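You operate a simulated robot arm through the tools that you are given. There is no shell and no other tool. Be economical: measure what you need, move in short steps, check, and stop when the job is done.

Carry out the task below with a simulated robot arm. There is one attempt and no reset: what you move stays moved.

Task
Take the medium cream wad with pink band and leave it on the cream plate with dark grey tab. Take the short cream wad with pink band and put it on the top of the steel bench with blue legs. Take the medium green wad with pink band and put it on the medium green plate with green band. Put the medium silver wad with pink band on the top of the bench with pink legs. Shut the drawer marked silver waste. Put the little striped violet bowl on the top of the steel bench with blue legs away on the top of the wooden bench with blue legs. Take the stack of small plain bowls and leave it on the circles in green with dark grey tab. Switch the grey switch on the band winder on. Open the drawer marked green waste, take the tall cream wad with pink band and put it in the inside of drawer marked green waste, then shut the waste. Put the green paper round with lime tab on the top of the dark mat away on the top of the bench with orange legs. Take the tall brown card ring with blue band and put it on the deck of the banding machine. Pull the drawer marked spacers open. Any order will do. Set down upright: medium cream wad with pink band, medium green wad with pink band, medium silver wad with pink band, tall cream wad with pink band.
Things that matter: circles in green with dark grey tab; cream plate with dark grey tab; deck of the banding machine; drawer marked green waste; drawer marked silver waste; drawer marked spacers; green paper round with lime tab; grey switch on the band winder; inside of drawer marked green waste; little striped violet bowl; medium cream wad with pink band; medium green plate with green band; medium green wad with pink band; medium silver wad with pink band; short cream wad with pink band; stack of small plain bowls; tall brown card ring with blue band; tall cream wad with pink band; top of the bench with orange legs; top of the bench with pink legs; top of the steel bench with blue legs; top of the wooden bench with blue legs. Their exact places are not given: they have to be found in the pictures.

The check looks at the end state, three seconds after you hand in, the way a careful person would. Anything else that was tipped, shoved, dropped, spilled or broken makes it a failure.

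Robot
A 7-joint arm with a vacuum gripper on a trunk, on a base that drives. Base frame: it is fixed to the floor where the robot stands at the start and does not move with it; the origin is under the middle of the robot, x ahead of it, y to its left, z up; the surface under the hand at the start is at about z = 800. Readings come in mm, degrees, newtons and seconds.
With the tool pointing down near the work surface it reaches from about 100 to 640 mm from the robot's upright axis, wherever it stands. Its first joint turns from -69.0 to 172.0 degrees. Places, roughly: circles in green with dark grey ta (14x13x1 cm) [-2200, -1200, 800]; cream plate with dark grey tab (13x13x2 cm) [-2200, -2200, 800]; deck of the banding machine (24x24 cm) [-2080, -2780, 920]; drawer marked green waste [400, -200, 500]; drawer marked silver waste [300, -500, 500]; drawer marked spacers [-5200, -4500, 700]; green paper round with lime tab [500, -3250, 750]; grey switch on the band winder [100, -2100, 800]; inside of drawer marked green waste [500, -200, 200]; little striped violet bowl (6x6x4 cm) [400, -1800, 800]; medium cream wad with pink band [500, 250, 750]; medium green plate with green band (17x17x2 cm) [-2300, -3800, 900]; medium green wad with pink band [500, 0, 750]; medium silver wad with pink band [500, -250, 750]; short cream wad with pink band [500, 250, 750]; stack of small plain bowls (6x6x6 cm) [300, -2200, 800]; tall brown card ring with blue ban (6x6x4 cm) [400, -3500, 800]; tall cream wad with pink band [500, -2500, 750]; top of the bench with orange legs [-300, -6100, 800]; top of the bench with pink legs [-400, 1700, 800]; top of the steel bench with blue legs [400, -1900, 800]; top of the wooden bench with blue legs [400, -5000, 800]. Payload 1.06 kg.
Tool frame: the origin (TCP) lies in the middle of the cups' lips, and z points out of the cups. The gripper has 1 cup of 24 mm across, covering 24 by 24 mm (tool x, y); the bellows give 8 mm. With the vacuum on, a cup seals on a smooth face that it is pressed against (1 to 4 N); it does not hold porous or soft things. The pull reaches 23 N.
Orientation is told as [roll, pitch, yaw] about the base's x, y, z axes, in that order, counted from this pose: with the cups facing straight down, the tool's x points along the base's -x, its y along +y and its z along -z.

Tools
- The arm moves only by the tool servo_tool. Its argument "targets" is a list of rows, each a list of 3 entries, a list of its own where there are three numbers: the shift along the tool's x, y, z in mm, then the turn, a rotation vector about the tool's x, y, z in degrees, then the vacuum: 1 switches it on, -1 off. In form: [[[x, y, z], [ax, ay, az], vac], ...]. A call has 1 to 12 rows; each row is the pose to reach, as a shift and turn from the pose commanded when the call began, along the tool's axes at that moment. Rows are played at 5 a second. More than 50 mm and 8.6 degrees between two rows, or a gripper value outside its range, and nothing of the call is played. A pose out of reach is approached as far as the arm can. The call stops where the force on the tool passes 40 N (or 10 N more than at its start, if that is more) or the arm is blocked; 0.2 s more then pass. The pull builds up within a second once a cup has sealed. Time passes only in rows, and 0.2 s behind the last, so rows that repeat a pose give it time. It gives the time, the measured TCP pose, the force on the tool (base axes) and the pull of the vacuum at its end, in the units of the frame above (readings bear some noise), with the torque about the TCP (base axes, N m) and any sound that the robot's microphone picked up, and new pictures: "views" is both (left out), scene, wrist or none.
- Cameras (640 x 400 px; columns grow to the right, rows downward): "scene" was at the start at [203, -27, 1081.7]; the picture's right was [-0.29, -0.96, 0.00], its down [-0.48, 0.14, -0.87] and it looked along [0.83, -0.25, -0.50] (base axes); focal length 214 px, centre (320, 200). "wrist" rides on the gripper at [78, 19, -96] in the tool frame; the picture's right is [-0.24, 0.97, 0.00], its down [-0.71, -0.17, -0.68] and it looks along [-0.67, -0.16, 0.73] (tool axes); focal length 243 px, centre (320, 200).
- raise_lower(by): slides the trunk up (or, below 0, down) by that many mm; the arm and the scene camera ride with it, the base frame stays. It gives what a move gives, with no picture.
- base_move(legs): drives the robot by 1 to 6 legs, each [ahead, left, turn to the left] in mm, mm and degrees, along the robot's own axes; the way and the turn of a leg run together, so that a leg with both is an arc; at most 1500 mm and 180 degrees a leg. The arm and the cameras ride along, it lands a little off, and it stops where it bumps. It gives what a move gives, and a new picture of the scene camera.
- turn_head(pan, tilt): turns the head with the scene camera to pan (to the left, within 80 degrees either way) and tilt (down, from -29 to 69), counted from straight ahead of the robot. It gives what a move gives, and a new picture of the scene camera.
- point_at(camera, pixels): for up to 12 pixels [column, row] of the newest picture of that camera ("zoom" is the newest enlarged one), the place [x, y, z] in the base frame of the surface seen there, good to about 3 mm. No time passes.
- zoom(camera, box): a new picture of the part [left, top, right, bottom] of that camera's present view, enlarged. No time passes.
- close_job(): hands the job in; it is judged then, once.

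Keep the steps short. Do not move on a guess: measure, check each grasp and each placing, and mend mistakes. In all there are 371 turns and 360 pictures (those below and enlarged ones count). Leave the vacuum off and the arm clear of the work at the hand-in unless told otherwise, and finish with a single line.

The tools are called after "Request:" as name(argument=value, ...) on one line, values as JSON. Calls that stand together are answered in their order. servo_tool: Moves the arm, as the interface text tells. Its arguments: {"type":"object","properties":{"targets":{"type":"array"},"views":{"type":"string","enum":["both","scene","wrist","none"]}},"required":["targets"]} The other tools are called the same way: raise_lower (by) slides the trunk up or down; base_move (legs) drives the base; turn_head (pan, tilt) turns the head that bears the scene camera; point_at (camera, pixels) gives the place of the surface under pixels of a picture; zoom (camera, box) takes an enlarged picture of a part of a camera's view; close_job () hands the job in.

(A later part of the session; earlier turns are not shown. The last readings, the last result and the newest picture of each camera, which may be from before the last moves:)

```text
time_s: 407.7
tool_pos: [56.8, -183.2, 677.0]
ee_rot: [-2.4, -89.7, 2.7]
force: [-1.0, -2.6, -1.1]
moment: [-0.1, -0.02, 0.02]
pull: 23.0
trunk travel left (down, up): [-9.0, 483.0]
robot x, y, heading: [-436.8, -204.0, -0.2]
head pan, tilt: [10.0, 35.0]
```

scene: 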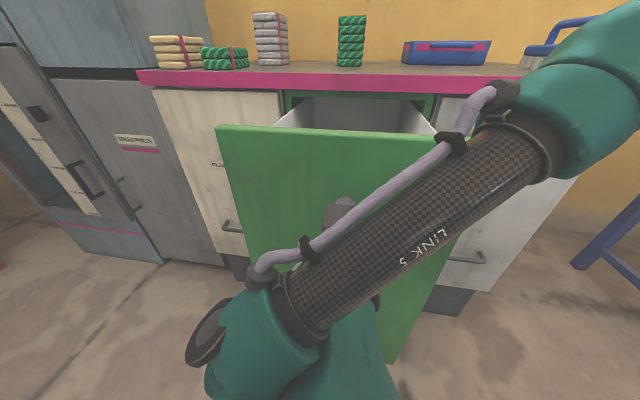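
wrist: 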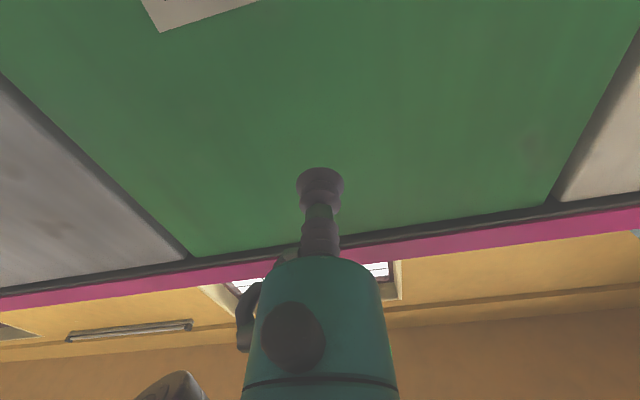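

Request:
base_move(legs=[[-50, 0, 0]])

Request:
servo_tool(targets=[[[0, 0, 0], [0, 0, 0], -1], [[0, 0, 0], [0, 0, 0], -1], [[0, 0, 0], [0, 0, 0], -1], [[0, 0, 0], [0, 0, 0], -1], [[0, 0, 0], [0, 0, 0], -1]], views="none")

Request:
base_move(legs=[[-300, 0, 0]])

Request:
raise_lower(by=230)

```text
time_s: 408.6
tool_pos: [5.6, -183.6, 676.9]
ee_rot: [-13.2, -89.8, 13.6]
force: [-0.3, 0.2, -2.0]
moment: [-0.19, -0.02, 0.03]
pull: 22.5
trunk travel left (down, up): [-9.0, 483.0]
robot x, y, heading: [-486.3, -206.9, 0.1]
head pan, tilt: [10.0, 35.0]
```

scene: 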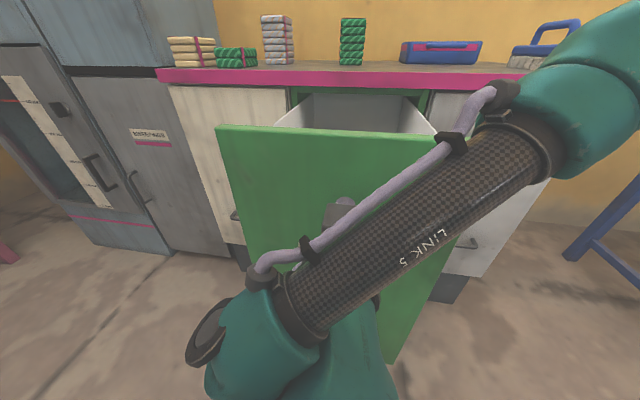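

```text
time_s: 409.8
tool_pos: [6.7, -183.6, 678.2]
ee_rot: [-13.3, -89.8, 13.8]
force: [-0.5, -0.7, 0.5]
moment: [-0.01, 0.01, 0.01]
pull: 0.1
trunk travel left (down, up): [-9.0, 483.0]
robot x, y, heading: [-486.9, -205.8, -0.1]
head pan, tilt: [10.0, 35.0]
```

```text
time_s: 411.9
tool_pos: [-296.0, -182.4, 678.4]
ee_rot: [-12.9, -89.8, 13.3]
force: [0.0, 0.4, 0.1]
moment: [0.02, -0.03, 0.01]
pull: 0.0
trunk travel left (down, up): [-9.0, 483.0]
robot x, y, heading: [-790.8, -204.3, -0.1]
head pan, tilt: [10.0, 35.0]
```

scene: 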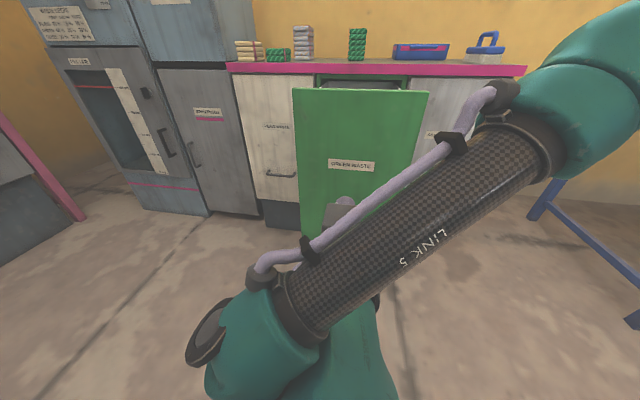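

```text
time_s: 414.3
tool_pos: [-297.6, -183.1, 907.7]
ee_rot: [-12.7, -89.8, 13.1]
force: [-0.2, 0.5, 0.7]
moment: [-0.01, 0.02, 0.03]
pull: 0.0
trunk travel left (down, up): [-239.0, 253.0]
robot x, y, heading: [-792.9, -205.5, 0.2]
head pan, tilt: [10.0, 35.0]
```

Drawer stands open 295 mm. Turn the tool down again.

Request:
servo_tool(targets=[[[-10, 0, -2], [0, 8, 0], -1], [[-20, 0, -4], [0, 16, 0], -1], [[-30, 0, -6], [0, 24, 0], -1], [[-40, 0, -8], [0, 32, 0], -1], [[-50, 0, -10], [0, 40, 0], -1], [[-60, 0, -15], [0, 48, 0], -1], [[-70, 0, -20], [0, 56, 0], -1], [[-80, 0, -25], [0, 64, 0], -1], [[-90, 0, -30], [0, 72, 0], -1], [[-100, 0, -35], [0, 80, 0], -1], [[-110, 0, -40], [0, 88, 0], -1], [[-120, 0, -40], [0, 90, 0], -1]], views="none")

```text
time_s: 416.9
tool_pos: [-338.1, -180.8, 1028.2]
ee_rot: [0.0, 0.3, 0.5]
force: [0.3, -0.1, 0.1]
moment: [0.03, 0.0, 0.0]
pull: 0.1
trunk travel left (down, up): [-239.0, 253.0]
robot x, y, heading: [-788.9, -203.5, -0.0]
head pan, tilt: [10.0, 35.0]
```

Now fetch the short cream (60 mm) wad: drive left 535, ahead 720.

Request:
base_move(legs=[[0, 535, 0], [720, 0, 0]])

Request:
servo_tool(targets=[[[0, -40, 0], [0, 0, 0], -1], [[0, -80, 0], [0, 0, 0], -1], [[0, -120, 0], [0, 0, 0], -1]])

```text
time_s: 425.4
tool_pos: [345.0, 363.2, 1028.6]
ee_rot: [-0.5, 0.9, 1.6]
force: [-7.3, -2.7, 0.7]
moment: [0.15, -0.23, -0.05]
pull: 0.1
trunk travel left (down, up): [-239.0, 253.0]
robot x, y, heading: [-101.2, 339.2, 0.5]
head pan, tilt: [10.0, 35.0]
stopped in leg 2: the force on the tool passed its limit at 85 N (the readings are from after the stop); the commanded pose is now the measured one
```

scene: 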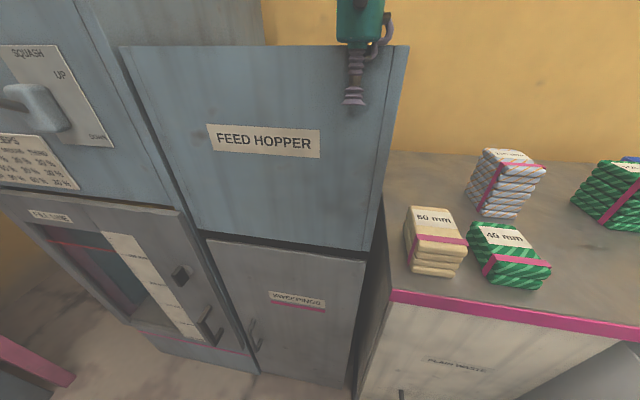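

```text
time_s: 426.2
tool_pos: [351.2, 243.4, 1031.0]
ee_rot: [-0.5, 0.8, 1.6]
force: [0.6, -0.4, -0.1]
moment: [-0.01, 0.02, 0.0]
pull: 0.0
trunk travel left (down, up): [-239.0, 253.0]
robot x, y, heading: [-96.5, 337.6, 0.4]
head pan, tilt: [10.0, 35.0]
```

scene: 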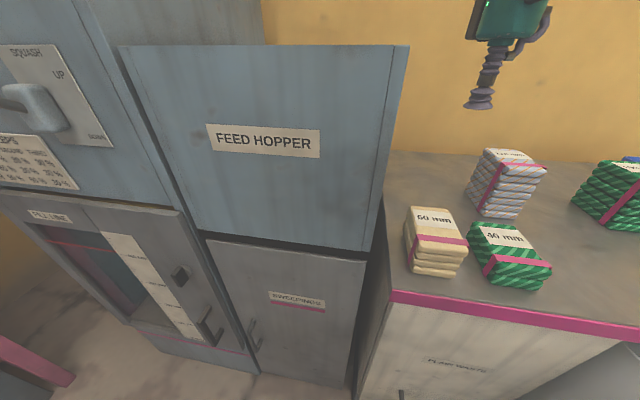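
wrist: 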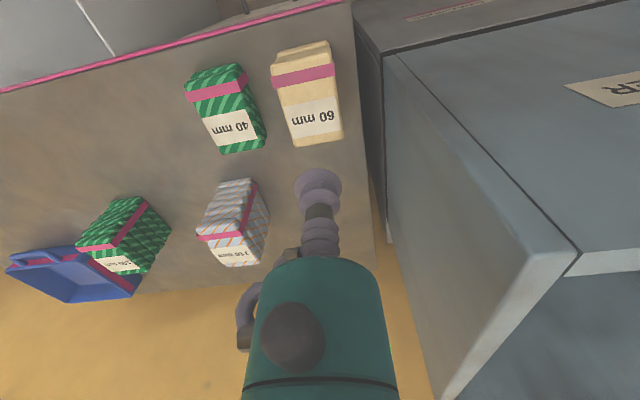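

I misjudged: the hand touched the hopper front (fixed, unmoved). Measure the hopper's edge and the 60 mm label.

Request:
point_at(camera="scene", pixels=[[405, 60], [370, 245], [395, 150], [433, 220], [420, 215], [450, 222], [420, 235], [462, 238], [412, 262], [300, 100]])

Request:
point_at(camera="wrist", pixels=[[313, 118], [285, 112], [340, 105], [295, 140], [340, 135], [275, 90], [333, 70], [385, 100], [400, 230]])

```text
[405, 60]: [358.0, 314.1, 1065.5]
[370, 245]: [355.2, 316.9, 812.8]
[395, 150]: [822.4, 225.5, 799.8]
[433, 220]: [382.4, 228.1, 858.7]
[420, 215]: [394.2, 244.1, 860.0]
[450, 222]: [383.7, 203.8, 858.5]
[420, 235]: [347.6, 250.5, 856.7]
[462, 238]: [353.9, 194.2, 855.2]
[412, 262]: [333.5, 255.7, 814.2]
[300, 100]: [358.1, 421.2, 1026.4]
```

```text
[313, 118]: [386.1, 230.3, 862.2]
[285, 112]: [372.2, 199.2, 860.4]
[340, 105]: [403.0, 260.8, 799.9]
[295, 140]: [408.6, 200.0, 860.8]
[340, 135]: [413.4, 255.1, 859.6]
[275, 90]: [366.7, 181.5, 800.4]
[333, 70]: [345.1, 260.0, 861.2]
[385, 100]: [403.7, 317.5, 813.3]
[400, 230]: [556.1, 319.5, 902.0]
```

Hopper side at y≈316. I take the wad at (382,215) to keep clear, going down slowly.

Request:
servo_tool(targets=[[[-15, -29, 0], [0, 0, 0], -1], [[-30, -29, 20], [0, 0, 0], -1], [[-30, -29, 55], [0, 0, 0], -1], [[-30, -29, 90], [0, 0, 0], -1], [[-30, -29, 125], [0, 0, 0], -1], [[-30, -29, 155], [0, 0, 0], -1]])

```text
time_s: 427.6
tool_pos: [379.3, 212.6, 873.9]
ee_rot: [-0.4, 0.8, 1.6]
force: [-0.8, -1.0, -0.3]
moment: [0.0, -0.05, -0.02]
pull: 0.1
trunk travel left (down, up): [-239.0, 253.0]
robot x, y, heading: [-98.8, 338.9, 0.4]
head pan, tilt: [10.0, 35.0]
```

scene: 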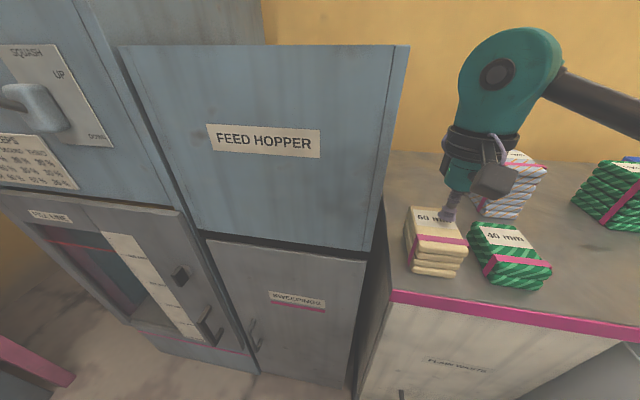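
wrist: 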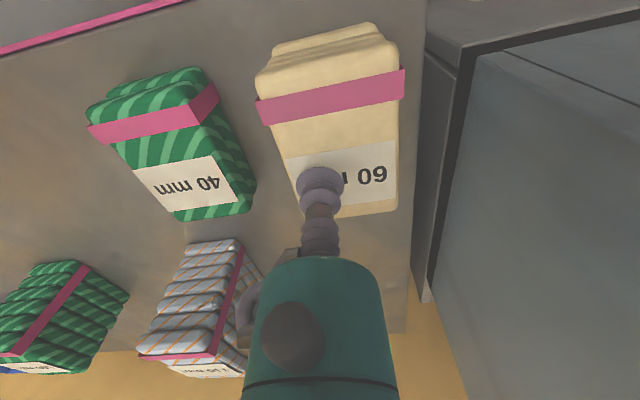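

Request:
servo_tool(targets=[[[0, 9, 0], [0, 0, 0], 1], [[0, 9, 8], [0, 0, 0], 1], [[0, 9, 12], [0, 0, 0], 1], [[0, 9, 15], [0, 0, 0], 1], [[0, 9, 16], [0, 0, 0], 1], [[0, 9, 16], [0, 0, 0], 1], [[0, 9, 16], [0, 0, 0], 1]], views="none")

```text
time_s: 429.2
tool_pos: [377.5, 223.1, 858.3]
ee_rot: [-0.5, 0.8, 1.6]
force: [0.4, 0.1, 10.9]
moment: [0.04, -0.15, -0.03]
pull: 22.6
trunk travel left (down, up): [-239.0, 253.0]
robot x, y, heading: [-102.0, 336.9, 0.4]
head pan, tilt: [10.0, 35.0]
```

Sealed. Lift 200.

Request:
servo_tool(targets=[[[0, 0, -6], [0, 0, 0], 1], [[0, 0, -15], [0, 0, 0], 1], [[0, 0, -35], [0, 0, 0], 1], [[0, 0, -65], [0, 0, 0], 1], [[0, 0, -100], [0, 0, 0], 1], [[0, 0, -140], [0, 0, 0], 1], [[0, 0, -170], [0, 0, 0], 1], [[0, 0, -190], [0, 0, 0], 1]], views="scene")

Request:
base_move(legs=[[-500, 0, 0], [0, -900, 0], [0, -1000, 0]])

Request:
turn_head(pan=0, tilt=40)

```text
time_s: 431.0
tool_pos: [380.8, 222.8, 1047.6]
ee_rot: [-0.5, 0.9, 1.7]
force: [0.5, 0.2, 0.2]
moment: [0.0, 0.01, 0.02]
pull: 22.6
trunk travel left (down, up): [-239.0, 253.0]
robot x, y, heading: [-96.8, 339.9, 0.5]
head pan, tilt: [10.0, 35.0]
```

scene: 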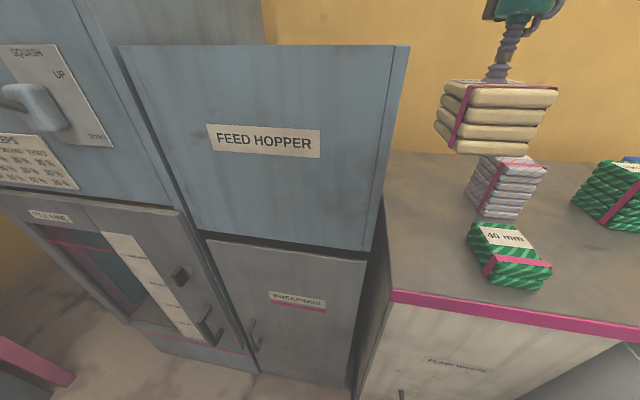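

```text
time_s: 450.4
tool_pos: [-81.2, -1644.4, 1047.4]
ee_rot: [-0.5, 0.9, 3.5]
force: [-0.1, -0.6, -1.2]
moment: [-0.02, 0.01, 0.02]
pull: 22.8
trunk travel left (down, up): [-239.0, 253.0]
robot x, y, heading: [-562.5, -1545.3, 2.4]
head pan, tilt: [10.0, 35.0]
```

scene: 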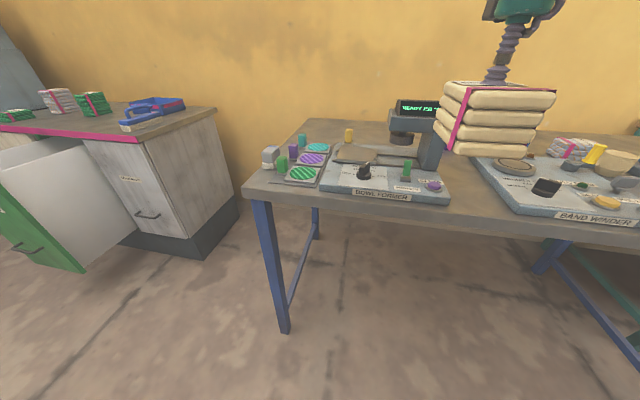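

```text
time_s: 451.1
tool_pos: [-81.3, -1643.6, 1047.1]
ee_rot: [-0.5, 0.9, 3.5]
force: [-0.6, 0.7, -1.7]
moment: [0.0, 0.01, -0.02]
pull: 22.5
trunk travel left (down, up): [-239.0, 253.0]
robot x, y, heading: [-566.5, -1543.0, 2.2]
head pan, tilt: [0.0, 40.0]
```

scene: 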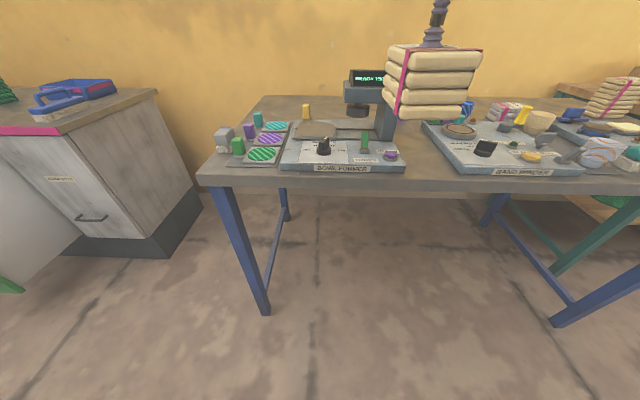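

Request:
zoom(camera="scene", box=[340, 90, 560, 200])

Request:
point_at(camera="scene", pixels=[[404, 160], [412, 150], [425, 135], [440, 155], [405, 130], [415, 175], [500, 125], [378, 105], [425, 170]])

```text
2.91 times, centred on (450, 145) of scene
```

zoom: 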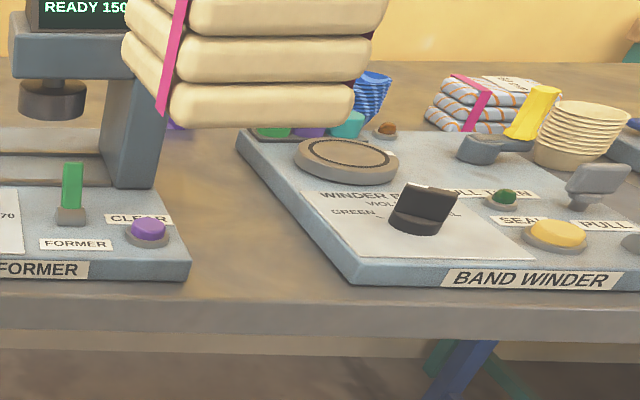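

```text
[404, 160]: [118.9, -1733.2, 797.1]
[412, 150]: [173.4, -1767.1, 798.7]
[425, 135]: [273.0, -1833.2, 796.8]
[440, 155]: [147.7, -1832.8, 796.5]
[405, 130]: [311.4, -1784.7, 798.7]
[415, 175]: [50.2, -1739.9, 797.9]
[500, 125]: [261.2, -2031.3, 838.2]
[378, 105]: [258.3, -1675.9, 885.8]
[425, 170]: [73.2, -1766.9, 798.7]
```

Request:
servo_tool(targets=[[[0, 0, 0], [0, 0, -2], 1]], views="wrist")

```text
time_s: 451.5
tool_pos: [-80.8, -1643.8, 1047.6]
ee_rot: [-0.6, 0.9, 5.4]
force: [-0.1, -0.3, -1.1]
moment: [0.03, 0.0, 0.0]
pull: 23.4
trunk travel left (down, up): [-239.0, 253.0]
robot x, y, heading: [-565.3, -1546.5, 2.3]
head pan, tilt: [0.0, 40.0]
```

wrist: 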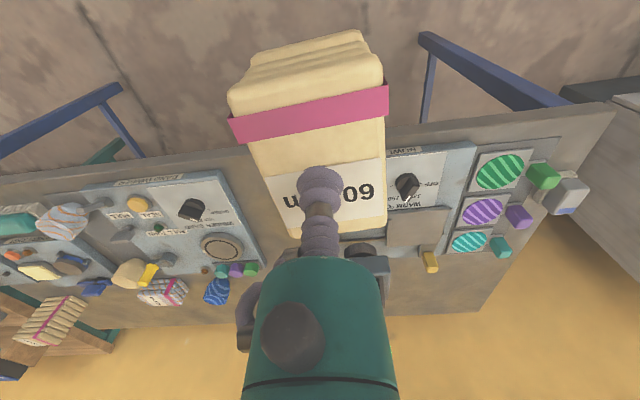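

Request:
base_move(legs=[[0, -250, -2.3]])

Request:
turn_head(pan=15, tilt=30)

```text
time_s: 454.3
tool_pos: [-81.0, -1912.9, 1047.3]
ee_rot: [-0.5, 0.8, 3.2]
force: [-0.6, 0.4, -0.5]
moment: [0.01, 0.0, -0.01]
pull: 23.1
trunk travel left (down, up): [-239.0, 253.0]
robot x, y, heading: [-560.6, -1790.2, -0.1]
head pan, tilt: [0.0, 40.0]
```

scene: 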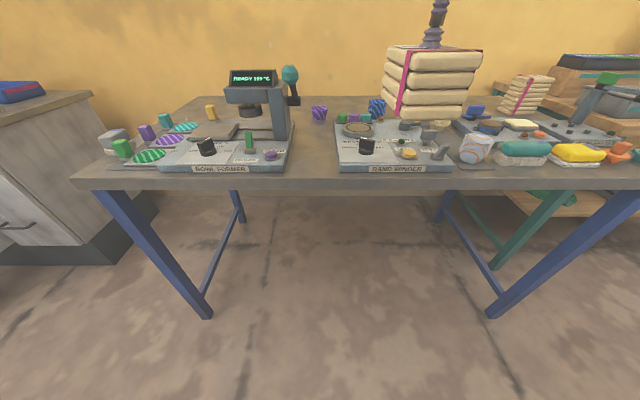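

```text
time_s: 455.0
tool_pos: [-81.5, -1912.2, 1046.5]
ee_rot: [-0.6, 1.0, 3.2]
force: [-0.5, -0.6, -1.0]
moment: [0.01, 0.03, 0.03]
pull: 22.9
trunk travel left (down, up): [-239.0, 253.0]
robot x, y, heading: [-557.5, -1790.6, -0.1]
head pan, tilt: [15.0, 30.0]
```

scene: 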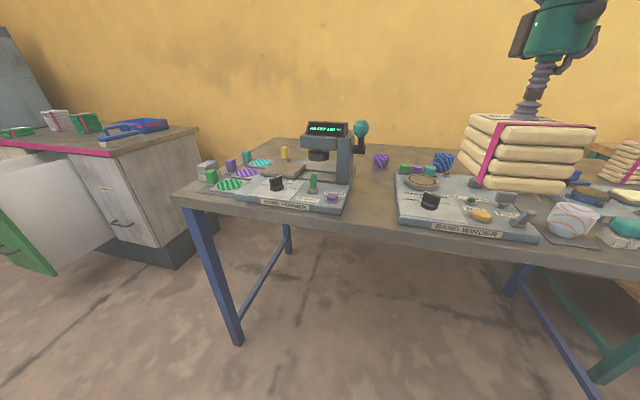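

Request:
point_at(camera="scene", pixels=[[360, 130], [357, 148], [342, 165], [348, 185], [350, 208], [398, 178], [398, 210], [375, 195], [381, 158], [370, 170]])

Request:
zoom(camera="scene", box=[300, 110, 460, 230])

```text
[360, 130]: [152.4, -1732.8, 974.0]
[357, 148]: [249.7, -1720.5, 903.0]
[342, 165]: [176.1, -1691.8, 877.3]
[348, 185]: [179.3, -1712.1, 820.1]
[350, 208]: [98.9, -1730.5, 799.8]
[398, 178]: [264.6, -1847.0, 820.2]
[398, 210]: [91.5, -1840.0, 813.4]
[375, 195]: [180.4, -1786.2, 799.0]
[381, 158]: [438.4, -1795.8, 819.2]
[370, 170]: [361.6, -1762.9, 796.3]
```

```text
3.33 times, centred on (380, 170) of scene
```

zoom: 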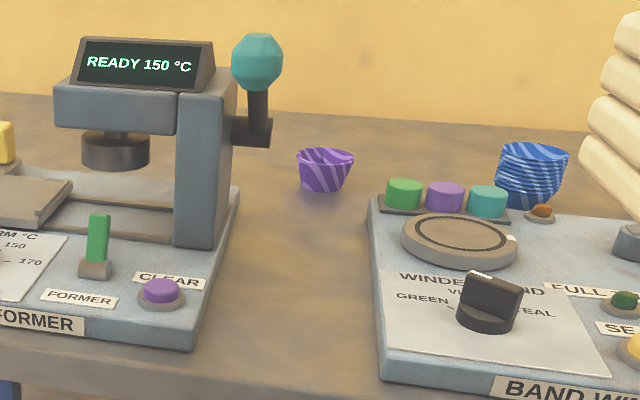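

Lever ball sits at (152,-1733,974). I'll set the wad at about (310,-1795), clear of it. Trunk up 60, drive left 117, ahead 310.

Request:
raise_lower(by=60)

Request:
base_move(legs=[[0, 117, 0], [310, 0, 0]])

Request:
servo_tool(targets=[[[0, 0, 0], [0, 0, 3.2], 1], [[-30, 0, 0], [0, 0, 3.2], 1], [[-60, 0, 0], [0, 0, 3.2], 1], [[-80, 0, 0], [0, 0, 3.2], 1]])

```text
time_s: 456.0
tool_pos: [-80.5, -1912.0, 1107.1]
ee_rot: [-0.6, 1.0, 3.2]
force: [-0.3, -0.4, -0.7]
moment: [0.0, 0.01, 0.02]
pull: 22.6
trunk travel left (down, up): [-299.0, 193.0]
robot x, y, heading: [-558.5, -1799.1, -0.1]
head pan, tilt: [15.0, 30.0]
```

```text
time_s: 459.4
tool_pos: [219.1, -1795.9, 1107.4]
ee_rot: [-0.4, 1.0, 3.0]
force: [0.4, 0.1, -1.1]
moment: [0.02, 0.04, -0.04]
pull: 22.9
trunk travel left (down, up): [-299.0, 193.0]
robot x, y, heading: [-259.4, -1676.4, -0.5]
head pan, tilt: [15.0, 30.0]
```

scene: 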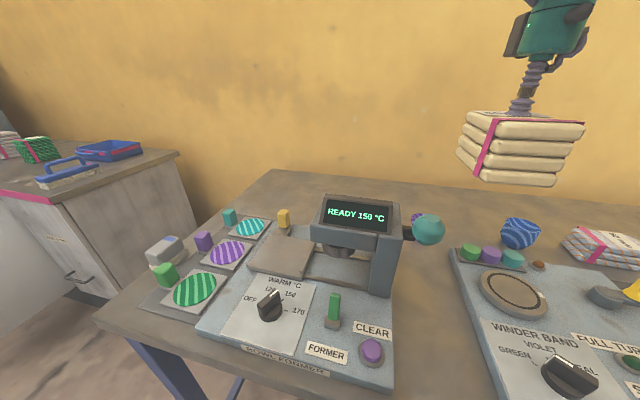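

```text
time_s: 460.4
tool_pos: [300.0, -1792.2, 1106.4]
ee_rot: [-0.4, 0.9, -0.2]
force: [-0.1, 0.0, -0.5]
moment: [-0.01, 0.02, -0.01]
pull: 22.7
trunk travel left (down, up): [-299.0, 193.0]
robot x, y, heading: [-258.0, -1677.3, -0.2]
head pan, tilt: [15.0, 30.0]
```

scene: 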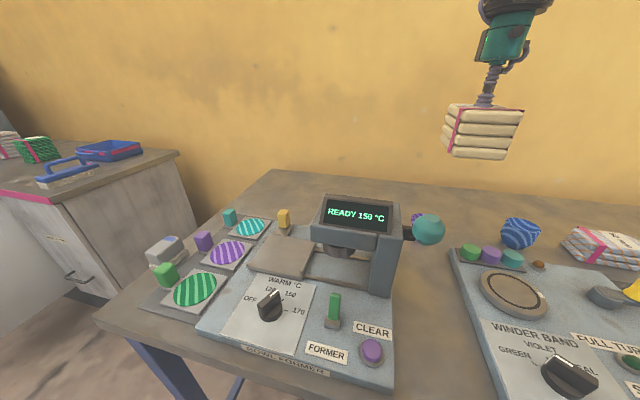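
wrist: 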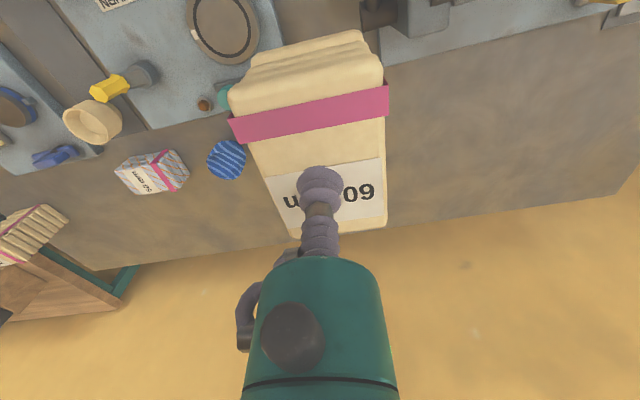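

Request:
point_at(camera="scene", pixels=[[470, 250], [453, 250], [455, 275], [428, 228], [418, 216], [375, 260], [395, 250], [430, 300]])

```text
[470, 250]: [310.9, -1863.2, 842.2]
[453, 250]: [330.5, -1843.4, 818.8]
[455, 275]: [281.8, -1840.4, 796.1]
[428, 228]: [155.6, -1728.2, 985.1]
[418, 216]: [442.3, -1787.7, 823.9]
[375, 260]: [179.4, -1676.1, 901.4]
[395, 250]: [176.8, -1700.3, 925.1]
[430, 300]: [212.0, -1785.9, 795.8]
```

Clear. Lower straight down to just above the bench.

Request:
servo_tool(targets=[[[0, 0, 45], [0, 0, 0], 1], [[0, 0, 90], [0, 0, 0], 1], [[0, 0, 135], [0, 0, 0], 1], [[0, 0, 175], [0, 0, 0], 1], [[0, 0, 205], [0, 0, 0], 1], [[0, 0, 225], [0, 0, 0], 1], [[0, 0, 236], [0, 0, 0], 1]])

```text
time_s: 462.0
tool_pos: [293.6, -1794.2, 870.2]
ee_rot: [-0.5, 0.9, -0.1]
force: [-0.1, 0.9, -0.6]
moment: [0.03, 0.0, -0.02]
pull: 23.0
trunk travel left (down, up): [-299.0, 193.0]
robot x, y, heading: [-259.9, -1675.9, -0.4]
head pan, tilt: [15.0, 30.0]
```

scene: 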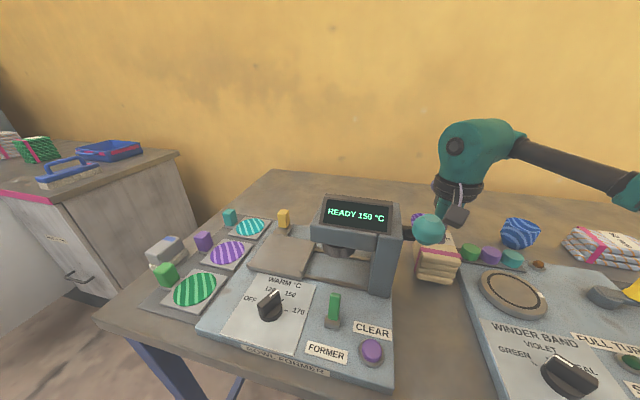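
wrist: 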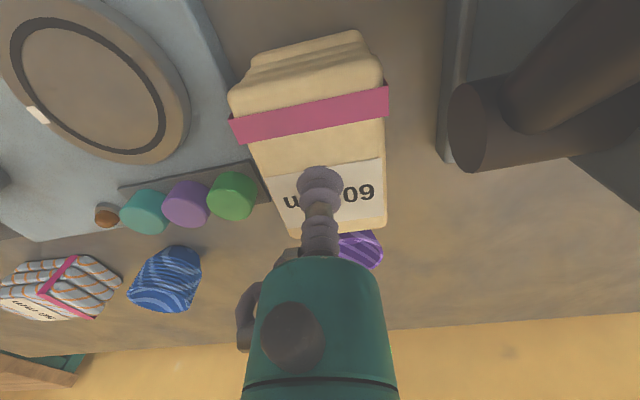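

Request:
servo_tool(targets=[[[0, 6, 0], [0, 0, 0], 1], [[0, 6, 6], [0, 0, 0], 1], [[0, 6, 9], [0, 0, 0], 1], [[0, 6, 11], [0, 0, 0], 1], [[0, 6, 11], [0, 0, 0], 1]], views="none")

```text
time_s: 463.2
tool_pos: [293.5, -1789.4, 860.4]
ee_rot: [-0.4, 0.8, -0.2]
force: [0.0, -3.1, 10.0]
moment: [0.05, -0.08, -0.05]
pull: 22.9
trunk travel left (down, up): [-299.0, 193.0]
robot x, y, heading: [-259.6, -1678.5, -0.3]
head pan, tilt: [15.0, 30.0]
```

Contact. Release and rise.

Request:
servo_tool(targets=[[[0, 0, 0], [0, 0, 0], -1], [[0, 0, 0], [0, 0, 0], -1], [[0, 0, 0], [0, 0, 0], -1], [[0, 0, -4], [0, 0, 0], -1], [[0, 0, -15], [0, 0, 0], -1], [[0, 0, -50], [0, 0, 0], -1], [[0, 0, -90], [0, 0, 0], -1], [[0, 0, -130], [0, 0, 0], -1], [[0, 0, -175], [0, 0, 0], -1]])

```text
time_s: 465.2
tool_pos: [294.4, -1789.0, 1034.1]
ee_rot: [-0.5, 0.9, -0.2]
force: [-0.1, 1.2, -0.7]
moment: [0.0, -0.02, 0.0]
pull: 0.1
trunk travel left (down, up): [-299.0, 193.0]
robot x, y, heading: [-259.0, -1677.0, -0.3]
head pan, tilt: [15.0, 30.0]
```

scene: 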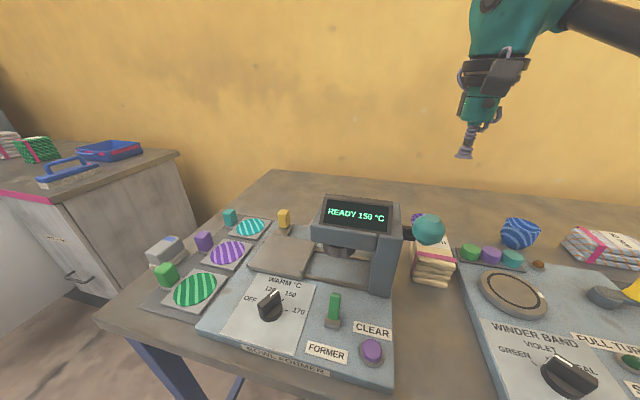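
wrist: 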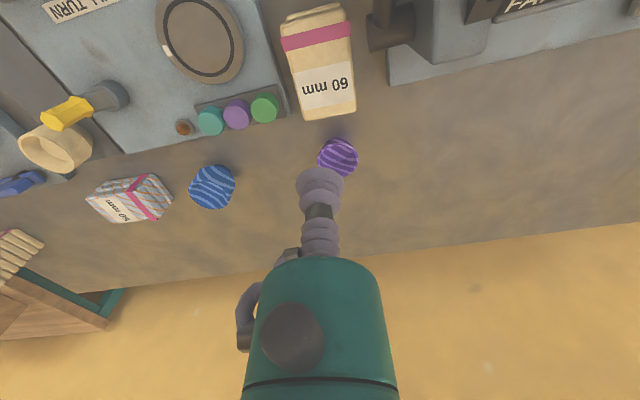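

Wad stands. Now inspect the band winder's grey switch: turn the head.

Request:
turn_head(pan=-45, tilt=45)

```text
time_s: 466.5
tool_pos: [296.8, -1788.5, 1033.5]
ee_rot: [-0.5, 0.9, -0.4]
force: [0.1, -0.6, -0.6]
moment: [0.01, 0.0, 0.01]
pull: 0.1
trunk travel left (down, up): [-299.0, 193.0]
robot x, y, heading: [-255.7, -1672.9, -0.3]
head pan, tilt: [-45.0, 45.0]
```

scene: 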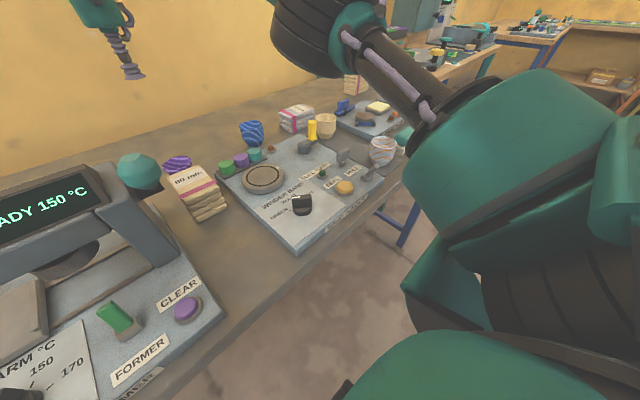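

Request:
zoom(camera="scene", box=[280, 110, 400, 220])

Request:
point_at(camera="scene", pixels=[[369, 172], [368, 180], [345, 187], [343, 157], [328, 118], [326, 125], [381, 143], [178, 163], [343, 152], [371, 168]])

```text
3.64 times, centred on (340, 165) of scene
```

zoom: 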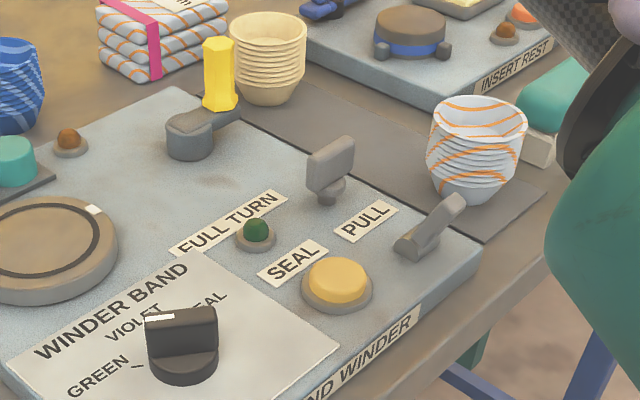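

```text
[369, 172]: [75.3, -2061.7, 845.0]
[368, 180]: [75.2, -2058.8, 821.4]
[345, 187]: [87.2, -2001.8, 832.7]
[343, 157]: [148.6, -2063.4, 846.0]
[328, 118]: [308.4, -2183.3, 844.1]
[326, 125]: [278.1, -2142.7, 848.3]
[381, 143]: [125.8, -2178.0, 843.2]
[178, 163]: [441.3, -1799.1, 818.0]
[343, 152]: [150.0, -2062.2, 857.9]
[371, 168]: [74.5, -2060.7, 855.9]
```

The grey toggle stands at (75,-2060), leaning toward the operator (off). I place the hand in front of it and look closer.

Request:
base_move(legs=[[-270, 0, 0.3], [0, -270, 0]])

Request:
turn_head(pan=-15, tilt=45)

Request:
zoom(camera="scene", box=[260, 100, 460, 225])

```text
time_s: 471.0
tool_pos: [27.6, -2063.8, 1033.5]
ee_rot: [-0.5, 0.9, -0.3]
force: [-0.4, 0.6, 0.0]
moment: [0.03, 0.01, 0.01]
pull: 0.1
trunk travel left (down, up): [-299.0, 193.0]
robot x, y, heading: [-524.2, -1950.4, -0.2]
head pan, tilt: [-45.0, 45.0]
```

scene: 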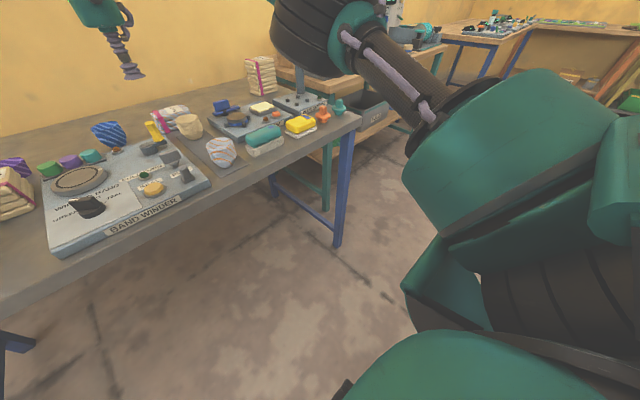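

```text
time_s: 471.9
tool_pos: [25.4, -2064.0, 1032.9]
ee_rot: [-0.5, 1.0, -0.3]
force: [0.1, -0.6, -0.3]
moment: [0.02, 0.0, -0.02]
pull: 0.1
trunk travel left (down, up): [-299.0, 193.0]
robot x, y, heading: [-530.8, -1954.1, -0.5]
head pan, tilt: [-15.0, 45.0]
```

scene: 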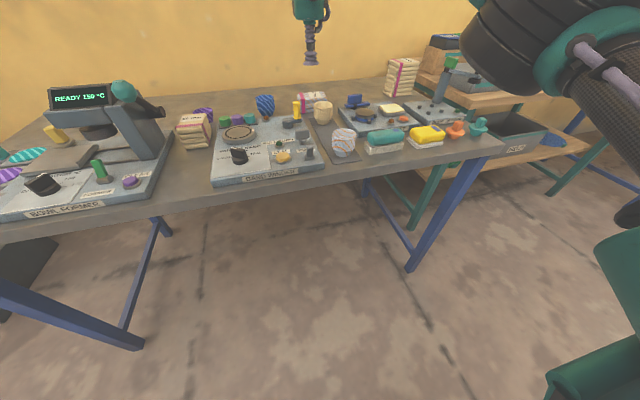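

```text
3.20 times, centred on (360, 162) of scene
```

zoom: 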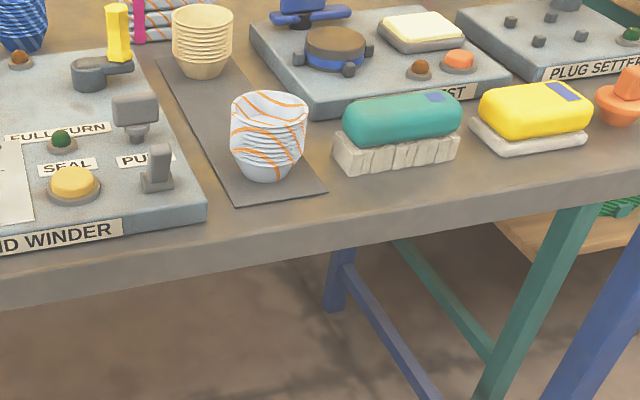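

Request:
servo_tool(targets=[[[20, 0, 40], [0, 0, 0], -1], [[20, 0, 80], [0, 0, 0], -1]], views="wrist")

Request:
zoom(camera="scene", box=[270, 110, 350, 180])

Request:
point_at(camera="zoom", pixels=[[310, 225], [312, 215], [312, 235], [312, 250], [318, 240]])

```text
time_s: 472.6
tool_pos: [5.1, -2062.7, 953.9]
ee_rot: [-0.5, 0.9, -0.3]
force: [0.6, -0.3, 0.0]
moment: [-0.01, 0.05, -0.02]
pull: 0.1
trunk travel left (down, up): [-299.0, 193.0]
robot x, y, heading: [-528.4, -1951.8, -0.6]
head pan, tilt: [-15.0, 45.0]
```

wrist: 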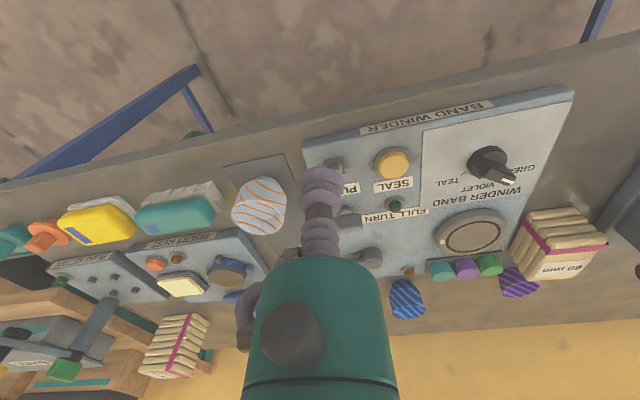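

```text
5.71 times, centred on (310, 145) of scene
```

zoom: 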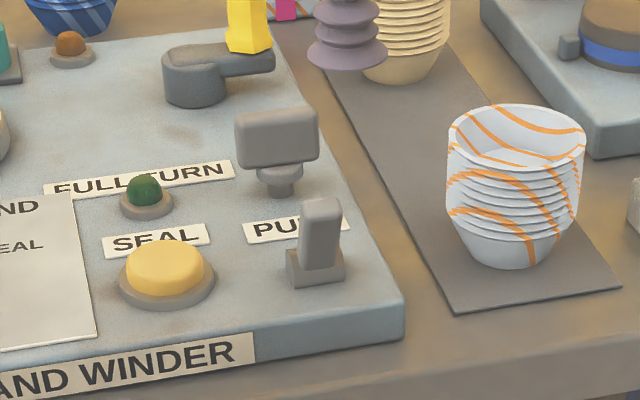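

```text
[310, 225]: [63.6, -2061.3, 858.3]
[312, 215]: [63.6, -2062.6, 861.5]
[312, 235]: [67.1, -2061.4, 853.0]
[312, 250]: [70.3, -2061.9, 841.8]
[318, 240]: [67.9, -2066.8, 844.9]
```

The grey lever leans toward me (tip x 63, base x≈78). I compare with the green FORMER switch of the running bowl former to learn which way is on.

Request:
zoom(camera="scene", box=[60, 140, 140, 200])

Request:
point_at(camera="zoom", pixels=[[298, 160], [305, 185], [312, 210], [320, 245]])

```text
6.67 times, centred on (100, 170) of scene
```

zoom: 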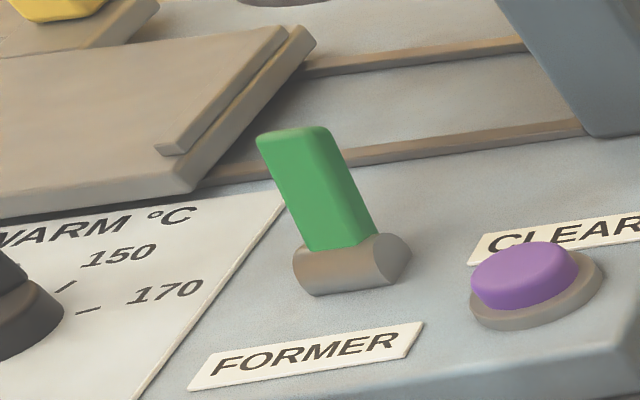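

```text
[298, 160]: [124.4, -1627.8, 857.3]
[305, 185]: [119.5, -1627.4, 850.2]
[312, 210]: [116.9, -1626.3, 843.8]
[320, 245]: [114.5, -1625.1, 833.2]
```

On = leaning away (+x). Lower the cup in front of the lever to z 846, then push away.

Request:
servo_tool(targets=[[[0, 0, 40], [0, 0, 0], -1], [[0, 0, 80], [0, 0, 0], -1], [[0, 0, 107], [0, 0, 0], -1], [[-30, 0, 107], [0, 0, 0], -1]])

```text
time_s: 473.6
tool_pos: [32.3, -2065.9, 845.7]
ee_rot: [-0.5, 0.9, -0.3]
force: [-0.3, 0.0, -0.2]
moment: [0.0, 0.01, -0.05]
pull: 0.1
trunk travel left (down, up): [-299.0, 193.0]
robot x, y, heading: [-530.4, -1954.4, -0.3]
head pan, tilt: [-15.0, 45.0]
```

scene: 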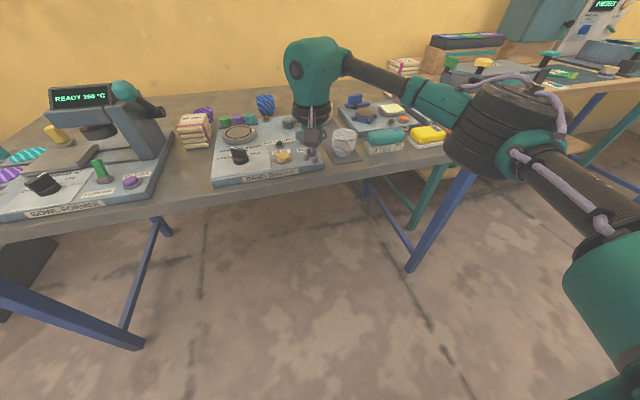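
wrist: 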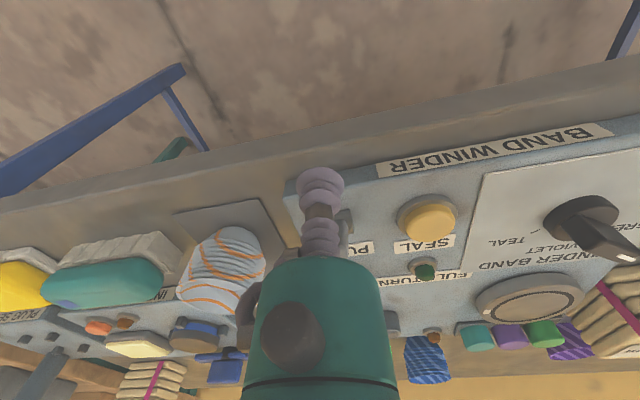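

Request:
servo_tool(targets=[[[-10, 3, 0], [0, 0, 0], -1], [[-20, 3, 0], [0, 0, 0], -1], [[-28, 3, 0], [0, 0, 0], -1], [[-36, 3, 0], [0, 0, 0], -1], [[-42, 3, 0], [0, 0, 0], -1], [[-46, 3, 0], [0, 0, 0], -1]], views="none")

Request:
zoom(camera="scene", box=[270, 110, 350, 180])

```text
time_s: 474.9
tool_pos: [78.5, -2061.6, 845.6]
ee_rot: [-0.5, 0.9, -0.3]
force: [-14.6, 0.4, 0.8]
moment: [0.0, 0.0, 0.01]
pull: 0.0
trunk travel left (down, up): [-299.0, 193.0]
robot x, y, heading: [-525.9, -1951.5, -0.6]
head pan, tilt: [-15.0, 45.0]
heard: click
```

```text
5.71 times, centred on (310, 145) of scene
```

zoom: 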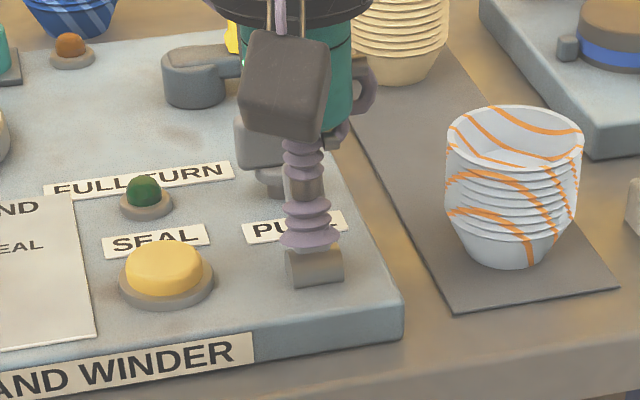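

Click heard. Back off and rise, then check the lever.

Request:
servo_tool(targets=[[[30, 0, 0], [0, 0, 0], -1], [[45, 0, -40], [0, 0, 0], -1], [[45, 0, -85], [0, 0, 0], -1], [[45, 0, -130], [0, 0, 0], -1], [[45, 0, -175], [0, 0, 0], -1], [[45, 0, -190], [0, 0, 0], -1]], views="none")

Request:
zoom(camera="scene", box=[270, 110, 350, 180])

```text
time_s: 476.4
tool_pos: [35.3, -2061.1, 1036.8]
ee_rot: [-0.5, 0.9, -0.2]
force: [-1.0, 1.1, 0.8]
moment: [-0.02, 0.01, -0.03]
pull: 0.0
trunk travel left (down, up): [-299.0, 193.0]
robot x, y, heading: [-530.8, -1954.3, -0.6]
head pan, tilt: [-15.0, 45.0]
```

```text
5.71 times, centred on (310, 145) of scene
```

zoom: 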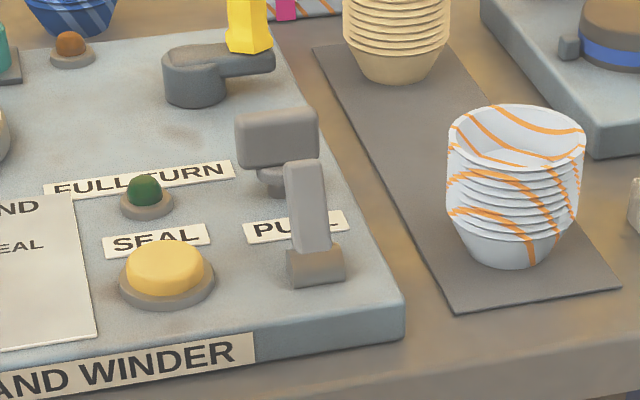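

Switch is on. Next the plain cream bowl stack near (275,-2170): drive right 108, ahead 240.

Request:
base_move(legs=[[0, -108, 0.6], [225, 0, 0]])

Request:
servo_tool(targets=[[[20, 0, 0], [0, 0, 0], -1]], views="wrist")

Request:
zoom(camera="scene", box=[270, 80, 450, 200])

```text
time_s: 479.2
tool_pos: [258.7, -2163.2, 1036.5]
ee_rot: [-0.5, 0.9, 0.1]
force: [0.7, -0.1, 0.5]
moment: [0.01, -0.01, 0.02]
pull: 0.1
trunk travel left (down, up): [-299.0, 193.0]
robot x, y, heading: [-309.5, -2063.5, -0.0]
head pan, tilt: [-15.0, 45.0]
```

scene: 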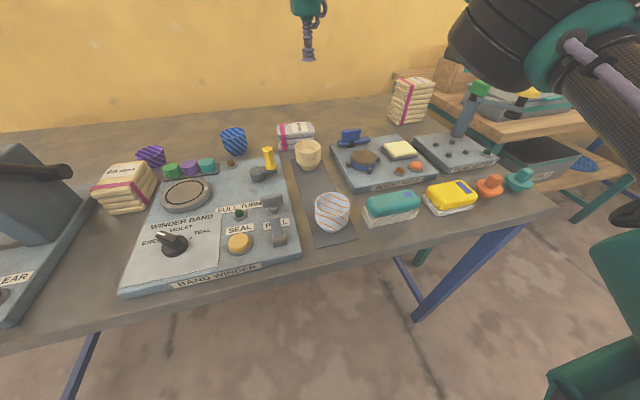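

```text
time_s: 479.6
tool_pos: [239.4, -2161.3, 1036.8]
ee_rot: [-0.5, 1.0, 0.2]
force: [-0.1, -0.3, -0.2]
moment: [-0.01, 0.02, -0.01]
pull: 0.1
trunk travel left (down, up): [-299.0, 193.0]
robot x, y, heading: [-303.9, -2056.3, 0.3]
head pan, tilt: [-15.0, 45.0]
```

wrist: 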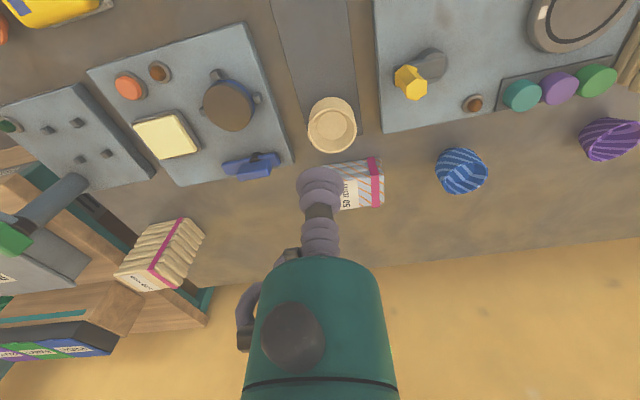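

```text
3.33 times, centred on (360, 140) of scene
```

zoom: 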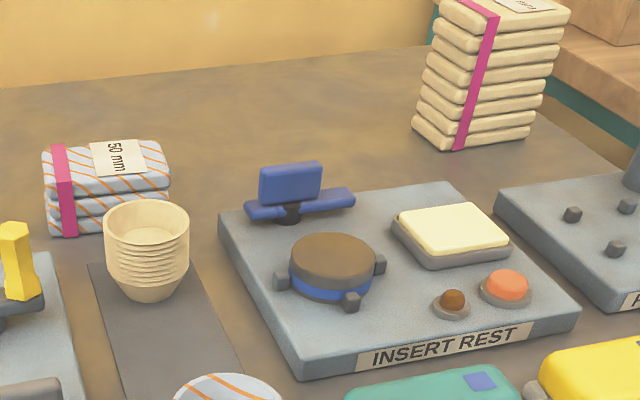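

Request:
zoom(camera="wrist", box=[290, 80, 390, 160])

Request:
point_at(camera="wrist", pixels=[[331, 125], [328, 128], [334, 122], [308, 125], [355, 124], [331, 100], [331, 151]])

```text
5.00 times, centred on (340, 120) of wrist
```

zoom: 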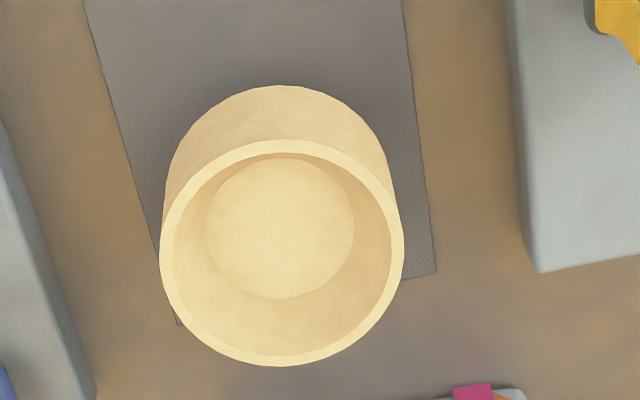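

```text
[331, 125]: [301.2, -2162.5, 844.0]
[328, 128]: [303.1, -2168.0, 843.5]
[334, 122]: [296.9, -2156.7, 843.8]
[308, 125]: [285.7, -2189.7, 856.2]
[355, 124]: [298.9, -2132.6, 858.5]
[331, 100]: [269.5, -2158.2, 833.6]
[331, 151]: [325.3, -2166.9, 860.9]
```

The stack's inner floor is flat at z 844, centre (300,-2162). Go down into it with vacuum.

Request:
servo_tool(targets=[[[-30, -1, 30], [0, 0, 0], -1], [[-60, -1, 60], [0, 0, 0], -1], [[-60, -1, 105], [0, 0, 0], -1], [[-60, -1, 150], [0, 0, 0], -1], [[-60, -1, 170], [0, 0, 0], -1]], views="wrist")

Request:
zoom(camera="wrist", box=[270, 140, 370, 210])

```text
time_s: 480.8
tool_pos: [298.6, -2166.2, 868.5]
ee_rot: [-0.5, 0.9, 0.3]
force: [-0.1, -0.3, 0.1]
moment: [0.01, 0.02, -0.01]
pull: 0.1
trunk travel left (down, up): [-299.0, 193.0]
robot x, y, heading: [-309.2, -2057.7, -0.1]
head pan, tilt: [-15.0, 45.0]
```

wrist: 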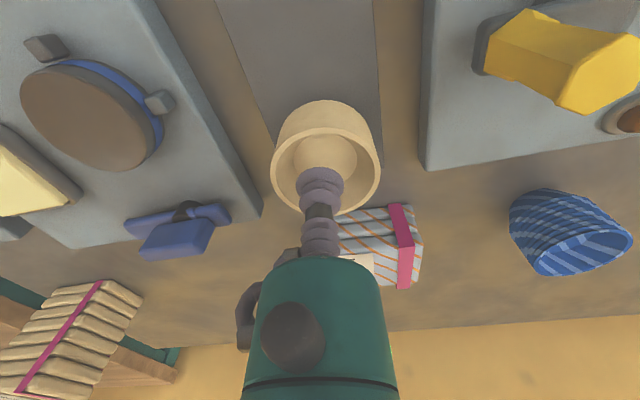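

```text
5.71 times, centred on (320, 175) of wrist
```

zoom: 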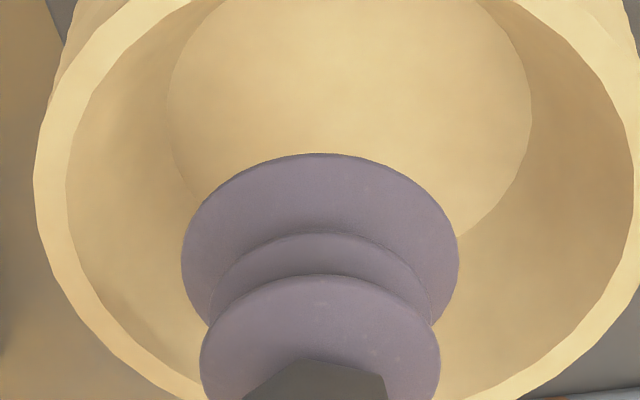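

Request:
servo_tool(targets=[[[-1, 4, 0], [0, 0, 0], 1], [[-1, 4, 12], [0, 0, 0], 1], [[-1, 4, 19], [0, 0, 0], 1], [[-1, 4, 23], [0, 0, 0], 1], [[-1, 4, 26], [0, 0, 0], 1], [[-1, 4, 27], [0, 0, 0], 1], [[-1, 4, 27], [0, 0, 0], 1], [[-1, 4, 27], [0, 0, 0], 1]], views="none")

```text
time_s: 481.9
tool_pos: [298.5, -2160.7, 849.6]
ee_rot: [0.0, 0.2, 0.1]
force: [-4.1, -1.7, 14.1]
moment: [0.03, -0.07, 0.03]
pull: 22.6
trunk travel left (down, up): [-299.0, 193.0]
robot x, y, heading: [-308.2, -2058.3, 0.2]
head pan, tilt: [-15.0, 45.0]
stopped in row 5: the force on the tool passed its limit at 43 N (the readings are from after the stop); the commanded pose is now the measured one
```

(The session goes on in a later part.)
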